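You operate a simulated robot arm through the tools that you are given. There is no shell and no other tool. Be economical: measure what you need, move in short steps, check, and stop when the job is done.

Carry out the task below with a simulated robot arm. There is one attempt and no reset: what you move stays moved.

TASK
Put the end cap with the smallest size on its label from the top of the valve bench and the black seat ring in the blue crate.

It is judged by the outcome, as a careful person would: the job done as asked, and still so three seconds after it is handed in. It fails if anything else is knocked over, pushed out of place, dropped, spilled or broken.

THE ROBOT
A 6-joint arm with a two-finger parallel gripper, fixed in place. Base frame: the origin is at the foot of the arm, x ahead of it, y to its left, z up; the work surface is at about z = 0. Lengths are in mm, angles in degrees, forces in N, time in s.
With the tool pointing down near the work surface it reaches from about 180 to 460 mm from the base axis. Its first joint turns from -70.0 to 70.0 degrees. Payload 1.9 kg.
Tool frame: the origin (TCP) lies between the finger pads and is the grasp point; the fingertips stand 23 mm ahead of it; z points along the fingers, y is the line along which they close. The gripper opens to 94 mm. The fingers are 38 mm wide and 10 mm thick; the gripper's body (54 by 96 mm) begins 39 mm behind the TCP.
Orientation is that of the tool frame in the base frame, as a unit quaternion [x, y, z, w]. With the fingers straight down and closing along the base's y, the tool's x points along the base's -x, its y along +y and its z along -z.

THE INTERFACE
- The arm moves only by the tool step_arm. Its argument "targets" is a list of rows, each a list of 6 numbers: the shift along the tool's x, y, z in mm, then the turn, a rotation vector about the tool's x, y, z in rad. In form: [[x, y, z, ax, ay, az], ...]. A call has 1 to 10 rows; each row is the pose to reach, as a shift and turn from the pose commanded when the call began, along the tool's axes at that moment. "claw" is the closure, from 0 (fully open) to 1 (shut), set as the call begins (left out, the last holds). A row lasts 0.2 s, in which the tool goes at most 50 mm and 8.6 degrees; a call with a longer step from one row to the next is refused whole, and so is a gripper value outside its range. A pose out of reach is approached as far as the arm can. The call stops where the force on the tool passes 40 N (or 10 N more than at its start, if that is more) or the arm is blocked; 0.2 s more then pass. The fingers move at their own pace (about 108 mm/s each) and stop on an object; they squeeze with about 37 N. The grip force told is the motor's: it shows also when the fingers shut on nothing. Time passes only in rows, and 0.2 s behind the last, so rows that repeat a pose let the fingers close. It gives the time, the measured TCP pose, the force on the tool (base axes), the opening and the grip force at its end, in the units of the frame above (readings bear some noise).
- Cameras (640 x 400 px; columns grow to the right, rows downward): "scene" is fixed at [74.8, 320.2, 426.8]; the picture's right is [-0.78, -0.63, 0.00], its down [-0.35, 0.44, -0.83] and it looks along [0.52, -0.64, -0.56] (base axes); focal length 214 px, centre (320, 200). "wrist" rides on the gripper at [-39, 0, -44] in the tool frame; the picture's right is [0.00, -1.00, 0.00], its down [0.97, 0.00, -0.24] and it looks along [0.24, 0.00, 0.97] (tool axes); focal length 218 px, centre (320, 200).
- camera(camera): a new picture of that camera. No time passes.
- measure_at(camera, pixels): for up to 12 pixels [column, row] of the newest picture of that camera ("zoom" is the newest enlarged one), the place [x, y, z] in the base frame of the surface seen there, good to about 2 mm, but the place of the scene camera against the robot may be out by one fixed shift of up to 25 mm in any direction. No time passes.
- zoom(camera, box): a new picture of the part [left, top, right, bottom] of that camera's present view, enlarged. No time passes.
- hand_in(): hands the job in; it is judged then, once.

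Work in short steps. Measure before you move; look again where a grasp or a placing could have gone wrong, and mend it. You have 60 turns and 26 pictures in all, the two below and enlarged ones among them. Open the gripper and draw the arm clear of the work before you hand the job in, unless the task says otherwise; then end with one line.

The tools are called as a command line: name --pt "numbers of a row" for each row, then --argument value for the rest, lists and objects as JSON in quotes. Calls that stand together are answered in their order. step_arm: Moves the arm, as the interface text tells. Its arguments: {"type":"object","properties":{"targets":{"type":"array"},"claw":{"type":"number"}},"required":["targets"]} The other tools are called the same way: camera (camera) takes a picture; measure_at (camera, pixels) gives the place of the surface under pixels of a picture; zoom (camera, box) takes an enlarged picture of a part of a camera's view; hand_in () hands the job in.

At the start:

```text
time: 0.0
tool_pos: [231.3, -114.5, 318.6]
tcp_rot: [0.0, 1.0, 0.001, 0.001]
ft_force: [-0.3, 0.3, 0.0]
finger_gap: 94.1
gripper_force: 0.0
```

scene: 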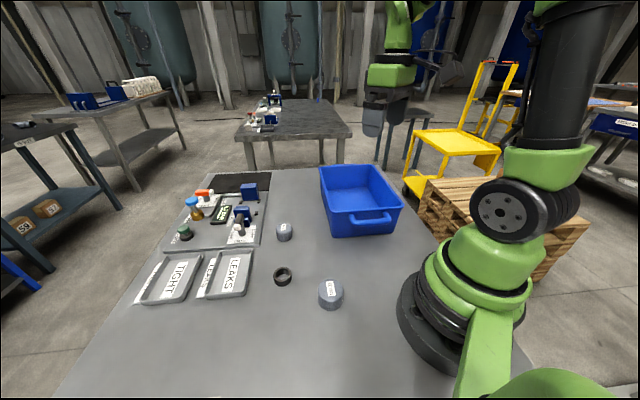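
wrist: 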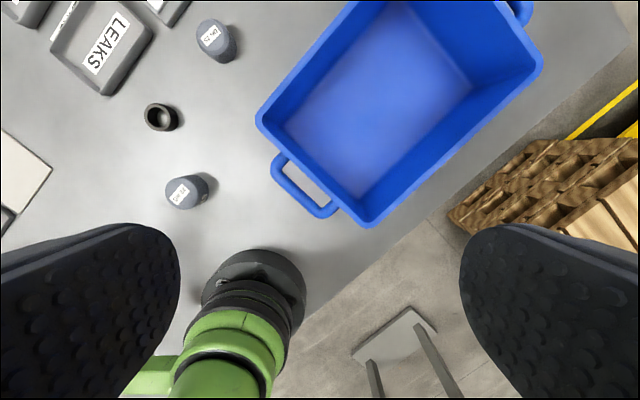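

The pictures show two grey end caps, at scene (285,232) and (330,294), and a black ring at (283,276). I'll enlarge them to read the labels.

zoom --camera "wrist" --box '[130, 0, 290, 220]'

zoom --camera "scene" --box '[130, 160, 370, 320]'

measure_at --camera "wrist" --pixels '[[209, 38], [184, 193], [161, 117], [152, 104], [179, 117], [262, 118], [370, 222], [538, 70], [370, 120], [306, 188], [230, 130], [320, 213]]'

```text
1.82 times, centred on (210, 110) of wrist
```

zoom: 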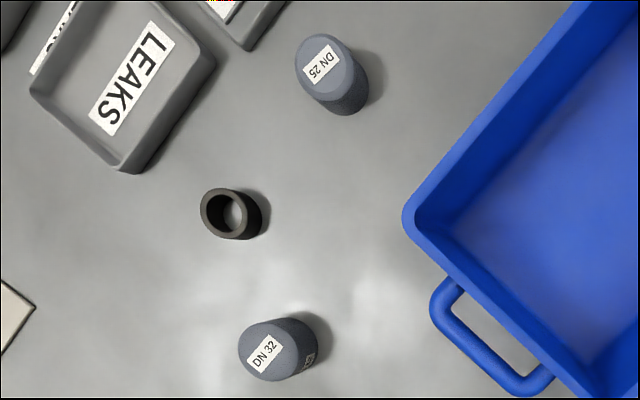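

```text
2.50 times, centred on (250, 240) of scene
```

zoom: 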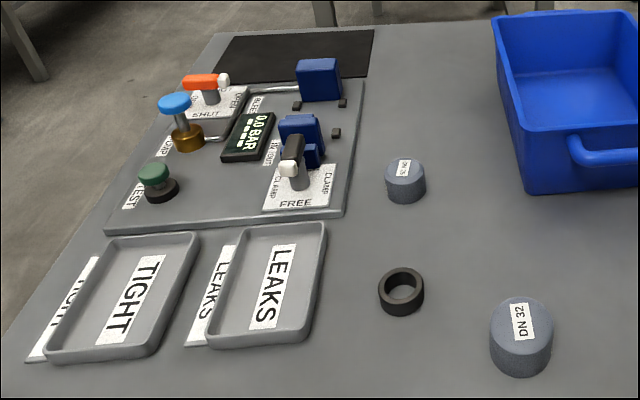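

```text
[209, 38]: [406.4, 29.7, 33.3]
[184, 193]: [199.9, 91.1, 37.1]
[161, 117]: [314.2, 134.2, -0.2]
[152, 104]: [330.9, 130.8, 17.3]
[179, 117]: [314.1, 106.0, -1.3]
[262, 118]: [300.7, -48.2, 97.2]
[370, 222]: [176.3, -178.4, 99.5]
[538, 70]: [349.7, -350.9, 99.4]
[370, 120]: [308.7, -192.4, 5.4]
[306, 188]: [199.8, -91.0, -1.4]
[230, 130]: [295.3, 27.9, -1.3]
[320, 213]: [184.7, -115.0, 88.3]
```

The caps read DN 25 at about (406,30) and DN 32 at about (200,91), so I want DN 25. The crate centre is near (325,-200). I'll move over the DN 25 cap and ring for a closer look.

step_arm --pt "-24 30 14 0 0 0" --pt "-48 60 28 0 0 0" --pt "-72 90 42 0 0 0" --pt "-96 120 55 0 0 0" --pt "-119 150 68 0 0 0" --pt "-119 150 68 0 0 0" --claw 0

camera --camera "wrist"

```text
time: 1.4
tool_pos: [350.5, 34.6, 250.6]
tcp_rot: [0.001, 1.0, 0.0, 0.0]
ft_force: [0.0, -0.2, -0.1]
finger_gap: 94.0
gripper_force: 0.0
```

```text
21 pictures are left
```

wrist: 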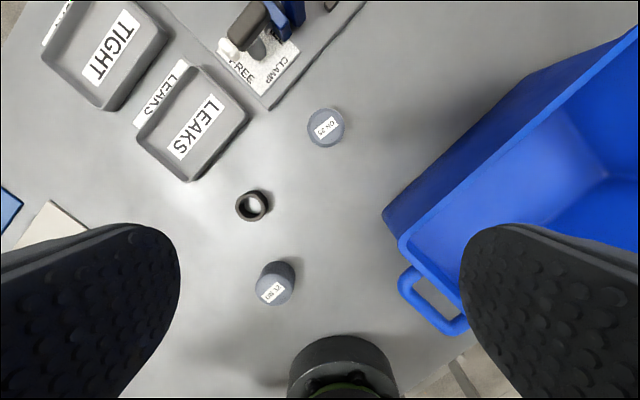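

The closer view shows DN 25 at (326,127) and the ring at (252,206). I'll measure their outlines and the clamp board nearby.

measure_at --camera "wrist" --pixels '[[326, 120], [310, 127], [341, 127], [326, 111], [326, 142], [239, 205], [252, 190], [264, 205], [252, 218], [268, 108], [230, 48], [246, 112]]'

zoom --camera "wrist" --box '[200, 80, 360, 230]'

```text
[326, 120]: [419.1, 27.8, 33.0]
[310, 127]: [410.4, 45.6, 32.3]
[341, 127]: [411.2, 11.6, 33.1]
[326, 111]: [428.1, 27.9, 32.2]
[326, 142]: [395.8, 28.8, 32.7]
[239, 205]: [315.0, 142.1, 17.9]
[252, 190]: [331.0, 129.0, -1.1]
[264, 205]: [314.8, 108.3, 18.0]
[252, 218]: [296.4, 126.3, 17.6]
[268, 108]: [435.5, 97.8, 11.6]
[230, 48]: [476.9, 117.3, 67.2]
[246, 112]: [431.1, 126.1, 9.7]
```

```text
2.67 times, centred on (280, 155) of wrist
```

zoom: 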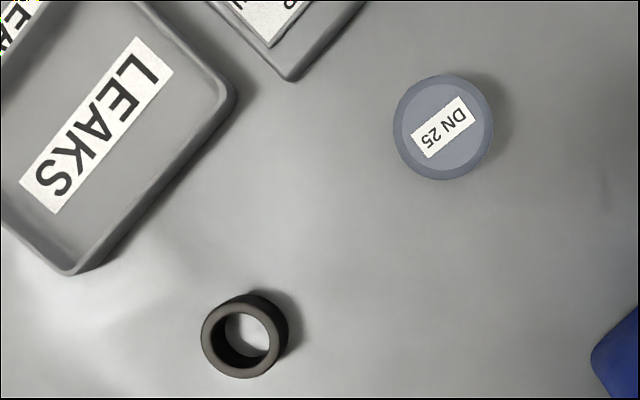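

The cap is centred at about (412,28.5), roughly 36 mm across and 33 mm high. The ring is centred at about (311,126), about 38 mm across and 18 mm high. I'll go down over the cap with the claw partly closed, staying clear of the board corner at (435,98).

step_arm --pt "-30 -3 30 0 0 0" --pt "-61.5 -6 60 0 0 0" --pt "-61.5 -6 105 0 0 0" --pt "-61.5 -6 145 0 0 0" --pt "-61.5 -6 170 0 0 0" --pt "-61.5 -6 170 0 0 0" --claw 0.25

camera --camera "wrist"

```text
time: 2.8
tool_pos: [411.0, 27.5, 80.7]
tcp_rot: [0.001, 1.0, 0.001, 0.0]
ft_force: [0.1, -0.7, 0.4]
finger_gap: 70.4
gripper_force: 0.0
```

```text
19 pictures are left
```

wrist: 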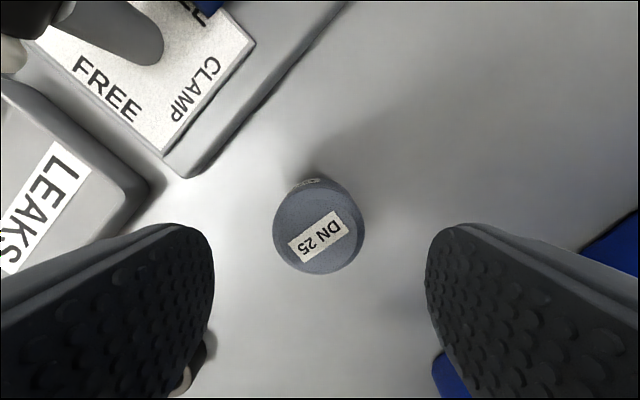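

The cap sits centred between the fingers in column (319). I'll check its x extent before going down.

measure_at --camera "wrist" --pixels '[[318, 196], [318, 268], [282, 235], [354, 235]]'

```text
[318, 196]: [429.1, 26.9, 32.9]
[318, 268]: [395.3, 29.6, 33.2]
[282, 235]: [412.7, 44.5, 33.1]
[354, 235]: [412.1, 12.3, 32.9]
```

Its centre is (412,28.5), so the alignment is good. I'll descend to z≈28 and close.

step_arm --pt "-1 1 20 0 0 0" --pt "-1 1 40 0 0 0" --pt "-1 1 52 0 0 0" --pt "-1 1 52 0 0 0"

step_arm --pt "0 0 0 0 0 0" --pt "0 0 0 0 0 0" --pt "0 0 0 0 0 0" --claw 1

step_arm --pt "0 0 -40 0 0 0" --pt "0 0 -85 0 0 0" --pt "0 0 -130 0 0 0" --pt "0 0 -170 0 0 0" --pt "0 0 -170 0 0 0"

```text
time: 3.8
tool_pos: [412.5, 29.0, 27.9]
tcp_rot: [0.001, 1.0, 0.001, 0.0]
ft_force: [-0.2, -0.4, -0.6]
finger_gap: 70.4
gripper_force: 0.2
```

```text
time: 4.6
tool_pos: [412.1, 28.5, 28.0]
tcp_rot: [0.0, 1.0, 0.0, 0.0]
ft_force: [0.1, -0.2, 0.8]
finger_gap: 43.6
gripper_force: 37.6
```

```text
time: 5.8
tool_pos: [413.3, 31.4, 198.3]
tcp_rot: [0.0, 1.0, 0.0, 0.001]
ft_force: [-0.5, 0.6, -1.3]
finger_gap: 43.5
gripper_force: 36.8
```

The cap is held (gap 43.5) and lifted. Next I'll carry it over the far half of the crate, turning -45° so the fingers close across the crate's short side.

step_arm --pt "10 -43 0 0 0 0.131" --pt "20 -86 0 0 0 0.262" --pt "30 -129 0 0 0 0.393" --pt "40 -172 0 0 0 0.524" --pt "50 -215 0 0 0 0.655" --pt "60 -258 0 0 0 0.785" --pt "60 -258 0 0 0 0.785"

camera --camera "wrist"

camera --camera "scene"

```text
time: 7.4
tool_pos: [356.1, -228.0, 198.4]
tcp_rot: [0.383, 0.924, 0.0, 0.0]
ft_force: [0.5, 0.2, -0.8]
finger_gap: 43.3
gripper_force: 37.0
```

```text
18 pictures are left
```

wrist: 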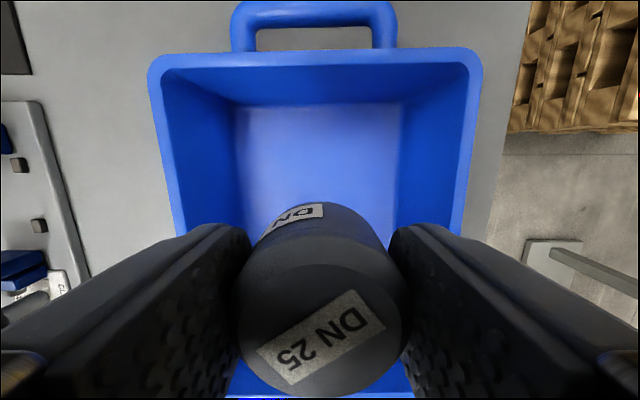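

```text
17 pictures are left
```

scene: 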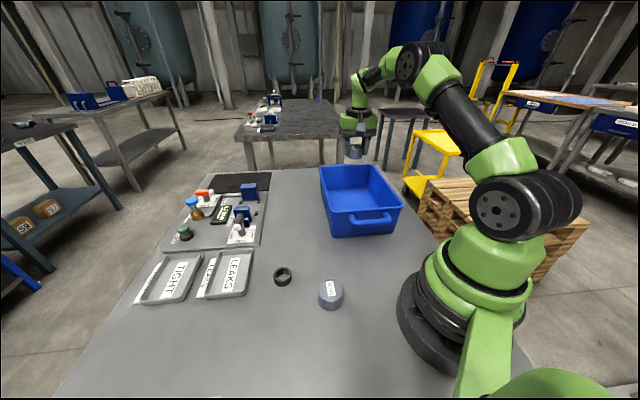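

The cap is over the crate and the crate is square to the tool. I'll measure the inside walls and floor.

measure_at --camera "wrist" --pixels '[[240, 110], [395, 110], [318, 107], [320, 150], [240, 180], [396, 180], [168, 62], [468, 62], [320, 62], [180, 215], [458, 215]]'

```text
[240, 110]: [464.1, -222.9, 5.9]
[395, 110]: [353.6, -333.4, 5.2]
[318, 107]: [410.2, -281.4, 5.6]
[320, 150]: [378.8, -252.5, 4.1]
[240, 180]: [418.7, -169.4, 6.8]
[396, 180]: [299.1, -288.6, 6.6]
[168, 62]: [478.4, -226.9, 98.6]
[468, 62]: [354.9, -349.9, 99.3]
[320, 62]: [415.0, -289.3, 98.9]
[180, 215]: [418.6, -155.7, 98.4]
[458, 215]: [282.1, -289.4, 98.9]
```

The floor is at z≈6 and there is clearance all round: walls about 78 mm to each side and 74 mm ahead. I'll lower until the cap is about at the floor, TCP≈35.

step_arm --pt "0 0 40 0 0 0" --pt "0 0 80 0 0 0" --pt "0 0 120 0 0 0" --pt "0 0 145 0 0 0" --pt "0 0 158 0 0 0" --pt "0 0 163 0 0 0" --pt "0 0 163 0 0 0"

```text
time: 9.0
tool_pos: [352.9, -228.9, 34.8]
tcp_rot: [0.383, 0.924, 0.0, 0.001]
ft_force: [0.7, 0.5, -0.3]
finger_gap: 43.2
gripper_force: 37.0
```

I'll release with a modest opening, then rise straight up.

step_arm --pt "0 0 0 0 0 0" --pt "0 0 0 0 0 0" --claw 0.25

step_arm --pt "0 0 -25 0 0 0" --pt "0 0 -65 0 0 0" --pt "0 0 -110 0 0 0" --pt "0 0 -165 0 0 0"

```text
time: 9.6
tool_pos: [353.3, -228.5, 35.9]
tcp_rot: [0.383, 0.924, 0.0, 0.0]
ft_force: [0.8, -0.1, 0.6]
finger_gap: 70.6
gripper_force: 0.0
```

```text
refused: row 4 steps farther than a row can; nothing moved
```

The last step was too long, so the rise was refused. I'll repeat it with shorter rows.

step_arm --pt "0 0 -25 0 0 0" --pt "0 0 -65 0 0 0" --pt "0 0 -110 0 0 0" --pt "0 0 -155 0 0 0" --pt "0 0 -165 0 0 0" --pt "0 0 -165 0 0 0"

camera --camera "wrist"

```text
time: 11.0
tool_pos: [350.9, -226.6, 201.6]
tcp_rot: [0.382, 0.924, 0.001, 0.0]
ft_force: [0.2, 0.1, -0.8]
finger_gap: 70.4
gripper_force: 0.0
```

```text
16 pictures are left
```

wrist: 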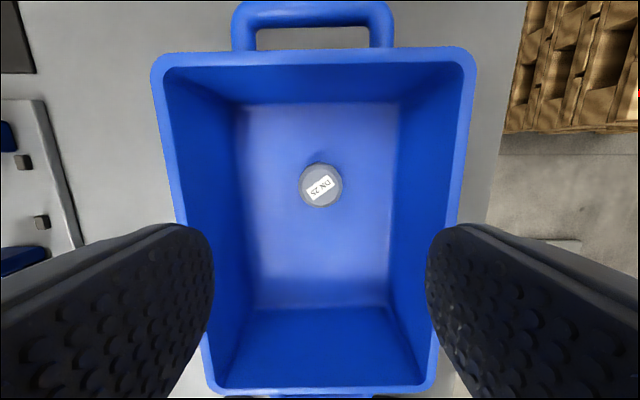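

The cap stands upright in the crate. Next I'll go to above the ring at (311,126), turning back.

step_arm --pt "35 27.6 0 0 0 -0.098" --pt "70 55.2 0 0 0 -0.196" --pt "105 82.7 0 0 0 -0.294" --pt "140 110.3 0 0 0 -0.393" --pt "175 137.9 0 0 0 -0.491" --pt "210 165.5 0 0 0 -0.589" --pt "245 193 0 0 0 -0.687" --pt "280 220.6 0 0 0 -0.785" --pt "280 220.6 40 0 0 -0.785" --pt "280 220.6 80 0 0 -0.785"

camera --camera "wrist"

```text
time: 13.2
tool_pos: [312.6, 126.3, 121.6]
tcp_rot: [0.0, 1.0, 0.0, 0.001]
ft_force: [-0.4, 0.1, -0.4]
finger_gap: 70.7
gripper_force: 0.0
```

```text
15 pictures are left
```

wrist: 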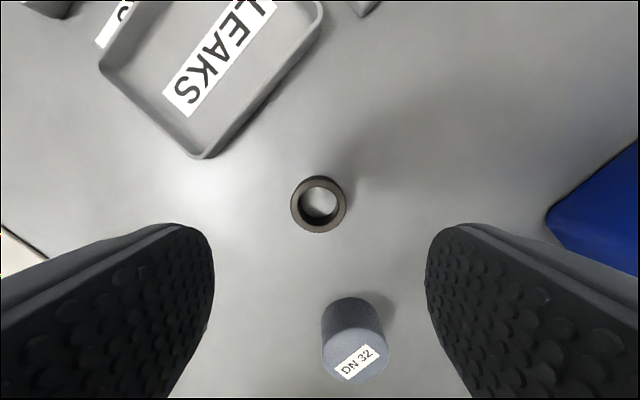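

The ring is centred near (318,205). I'll measure it, the DN 32 cap and the tray corner.

measure_at --camera "wrist" --pixels '[[296, 207], [342, 207], [318, 186], [318, 228], [352, 325], [340, 320], [205, 155], [230, 200]]'

```text
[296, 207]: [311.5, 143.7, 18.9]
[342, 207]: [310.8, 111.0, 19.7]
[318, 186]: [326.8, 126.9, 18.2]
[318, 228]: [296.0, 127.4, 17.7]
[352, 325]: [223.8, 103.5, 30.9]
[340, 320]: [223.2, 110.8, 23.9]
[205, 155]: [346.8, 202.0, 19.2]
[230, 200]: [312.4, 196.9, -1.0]
```

The ring centre is (311.3,127) and the way is clear. I'll descend to z≈26 and grip.

step_arm --pt "0 1 40 0 0 0" --pt "0 1 70 0 0 0" --pt "0 1 87 0 0 0" --pt "0 1 95 0 0 0" --pt "0 1 95 0 0 0"

step_arm --pt "0 0 0 0 0 0" --pt "0 0 0 0 0 0" --pt "0 0 0 0 0 0" --claw 1

step_arm --pt "0 0 -40 0 0 0" --pt "0 0 -85 0 0 0" --pt "0 0 -130 0 0 0" --pt "0 0 -174 0 0 0" --pt "0 0 -174 0 0 0"

```text
time: 14.4
tool_pos: [310.6, 127.3, 25.2]
tcp_rot: [0.001, 1.0, 0.0, 0.0]
ft_force: [-1.2, -0.1, -0.3]
finger_gap: 70.7
gripper_force: 0.0
```

```text
time: 15.2
tool_pos: [311.4, 128.4, 26.3]
tcp_rot: [0.0, 1.0, 0.0, 0.0]
ft_force: [-0.1, -0.7, -0.6]
finger_gap: 37.3
gripper_force: 37.2
```

```text
time: 16.4
tool_pos: [310.2, 127.8, 201.3]
tcp_rot: [0.0, 1.0, 0.001, 0.0]
ft_force: [0.2, 0.9, -1.1]
finger_gap: 37.3
gripper_force: 36.9
```

The ring is held (gap 37.3). I'll carry it over the near half of the crate at (305,-174), turning -45° again.

step_arm --pt "1 -43 0 0 0 0.112" --pt "2 -86 0 0 0 0.224" --pt "3 -129 0 0 0 0.336" --pt "4 -172 0 0 0 0.449" --pt "5 -216 0 0 0 0.561" --pt "6 -259 0 0 0 0.673" --pt "6 -302 0 0 0 0.785" --pt "6 -302 0 0 0 0.785"

camera --camera "wrist"

```text
time: 18.2
tool_pos: [305.1, -176.7, 200.4]
tcp_rot: [0.384, 0.923, 0.001, 0.001]
ft_force: [0.2, -0.1, -0.1]
finger_gap: 37.1
gripper_force: 37.0
```

```text
14 pictures are left
```

wrist: 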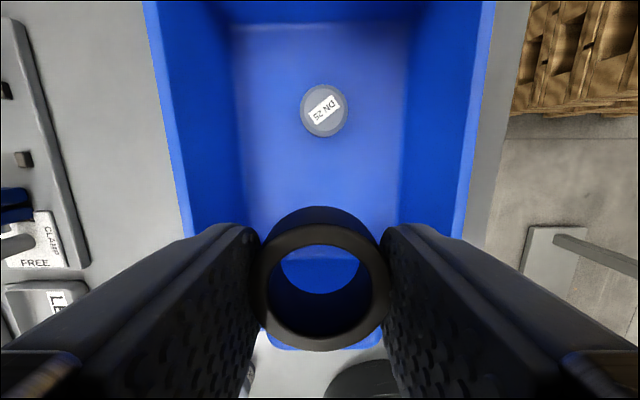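

The cap is clear ahead. I'll check where the near floor edge lies, looking through the ring.

measure_at --camera "wrist" --pixels '[[318, 255], [318, 275], [318, 288], [318, 346]]'

```text
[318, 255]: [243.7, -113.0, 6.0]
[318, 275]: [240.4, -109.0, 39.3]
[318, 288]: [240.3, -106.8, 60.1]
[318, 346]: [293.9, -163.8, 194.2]
```

The near wall is about 90 mm behind the TCP, so there is plenty of room. I'll lower to TCP≈33.

step_arm --pt "0 0 40 0 0 0" --pt "0 0 80 0 0 0" --pt "0 0 120 0 0 0" --pt "0 0 147 0 0 0" --pt "0 0 160 0 0 0" --pt "0 0 167 0 0 0" --pt "0 0 167 0 0 0"

step_arm --pt "0 0 0 0 0 0" --pt "0 0 0 0 0 0" --claw 0.25

step_arm --pt "0 0 -25 0 0 0" --pt "0 0 -65 0 0 0" --pt "0 0 -110 0 0 0" --pt "0 0 -155 0 0 0" --pt "0 0 -200 0 0 0" --pt "0 0 -200 0 0 0"

camera --camera "wrist"

camera --camera "scene"

```text
time: 19.7
tool_pos: [303.8, -175.7, 35.0]
tcp_rot: [0.385, 0.923, 0.0, -0.001]
ft_force: [-1.9, -1.0, 13.8]
finger_gap: 37.0
gripper_force: 37.2
stopped in row 7: the force on the tool passed its limit (the readings are from after the stop); the commanded pose is now the measured one
```

```text
time: 20.3
tool_pos: [304.4, -175.5, 36.1]
tcp_rot: [0.385, 0.923, 0.001, 0.0]
ft_force: [-0.9, -0.8, 21.3]
finger_gap: 70.7
gripper_force: 0.0
```

```text
time: 21.7
tool_pos: [303.1, -172.8, 236.2]
tcp_rot: [0.385, 0.923, 0.001, -0.001]
ft_force: [0.2, 0.1, 0.6]
finger_gap: 70.7
gripper_force: 0.1
```

```text
13 pictures are left
```

wrist: 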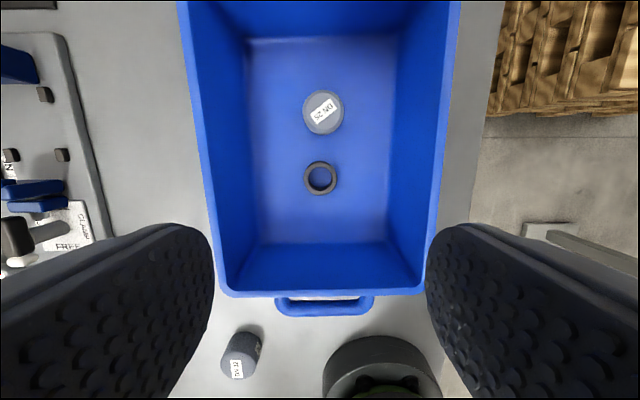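

```text
12 pictures are left
```

scene: 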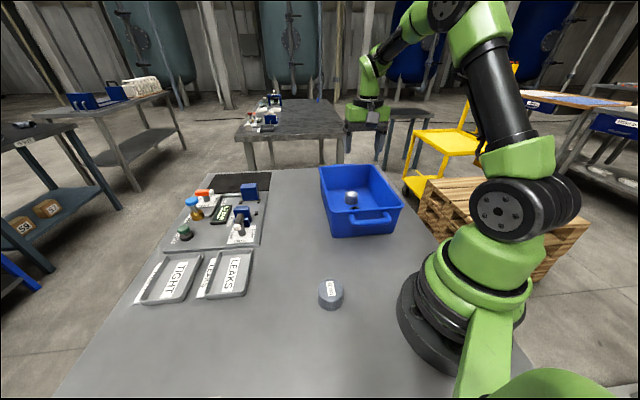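

Both items stand in the crate. The lowering met some force, so I'll check that the crate hasn't shifted.

measure_at --camera "wrist" --pixels '[[222, 288], [424, 288], [325, 292], [322, 105], [320, 163], [245, 41], [396, 41], [260, 242], [386, 242]]'

measure_at --camera "scene" --pixels '[[322, 168], [333, 234], [400, 206], [330, 290]]'

```text
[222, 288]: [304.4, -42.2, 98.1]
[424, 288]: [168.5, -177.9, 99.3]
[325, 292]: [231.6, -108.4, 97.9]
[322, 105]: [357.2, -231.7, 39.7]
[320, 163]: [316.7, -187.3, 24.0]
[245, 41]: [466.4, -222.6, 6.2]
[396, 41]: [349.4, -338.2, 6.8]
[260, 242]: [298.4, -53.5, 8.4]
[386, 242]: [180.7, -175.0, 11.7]
```

```text
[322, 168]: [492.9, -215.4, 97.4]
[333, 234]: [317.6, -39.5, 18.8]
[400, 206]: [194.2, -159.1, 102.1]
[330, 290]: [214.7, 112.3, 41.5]
```

The crate hasn't moved: its floor corners match the earlier readings within noise. I'll open the gripper and rise clear.

step_arm --pt "0 0 -40 0 0 0" --pt "0 0 -80 0 0 0" --pt "0 0 -80 0 0 0" --claw 0

zoom --camera "scene" --box '[130, 150, 430, 330]'

```text
time: 22.5
tool_pos: [301.6, -173.9, 313.1]
tcp_rot: [0.385, 0.923, 0.001, -0.001]
ft_force: [0.1, 0.0, -0.3]
finger_gap: 94.3
gripper_force: 0.1
```

```text
2.13 times, centred on (280, 240) of scene
```

zoom: 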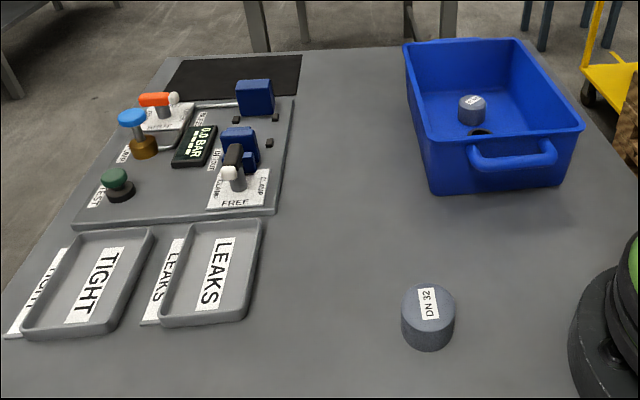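

The DN 25 cap and the black ring are in the crate and nothing else has moved, so I'll hand in.

hand_in

```text
The job is handed in.
```

The DN 25 end cap (the smaller of the two, the other being DN 32) and the black seat ring are both in the blue crate, and nothing else was moved.
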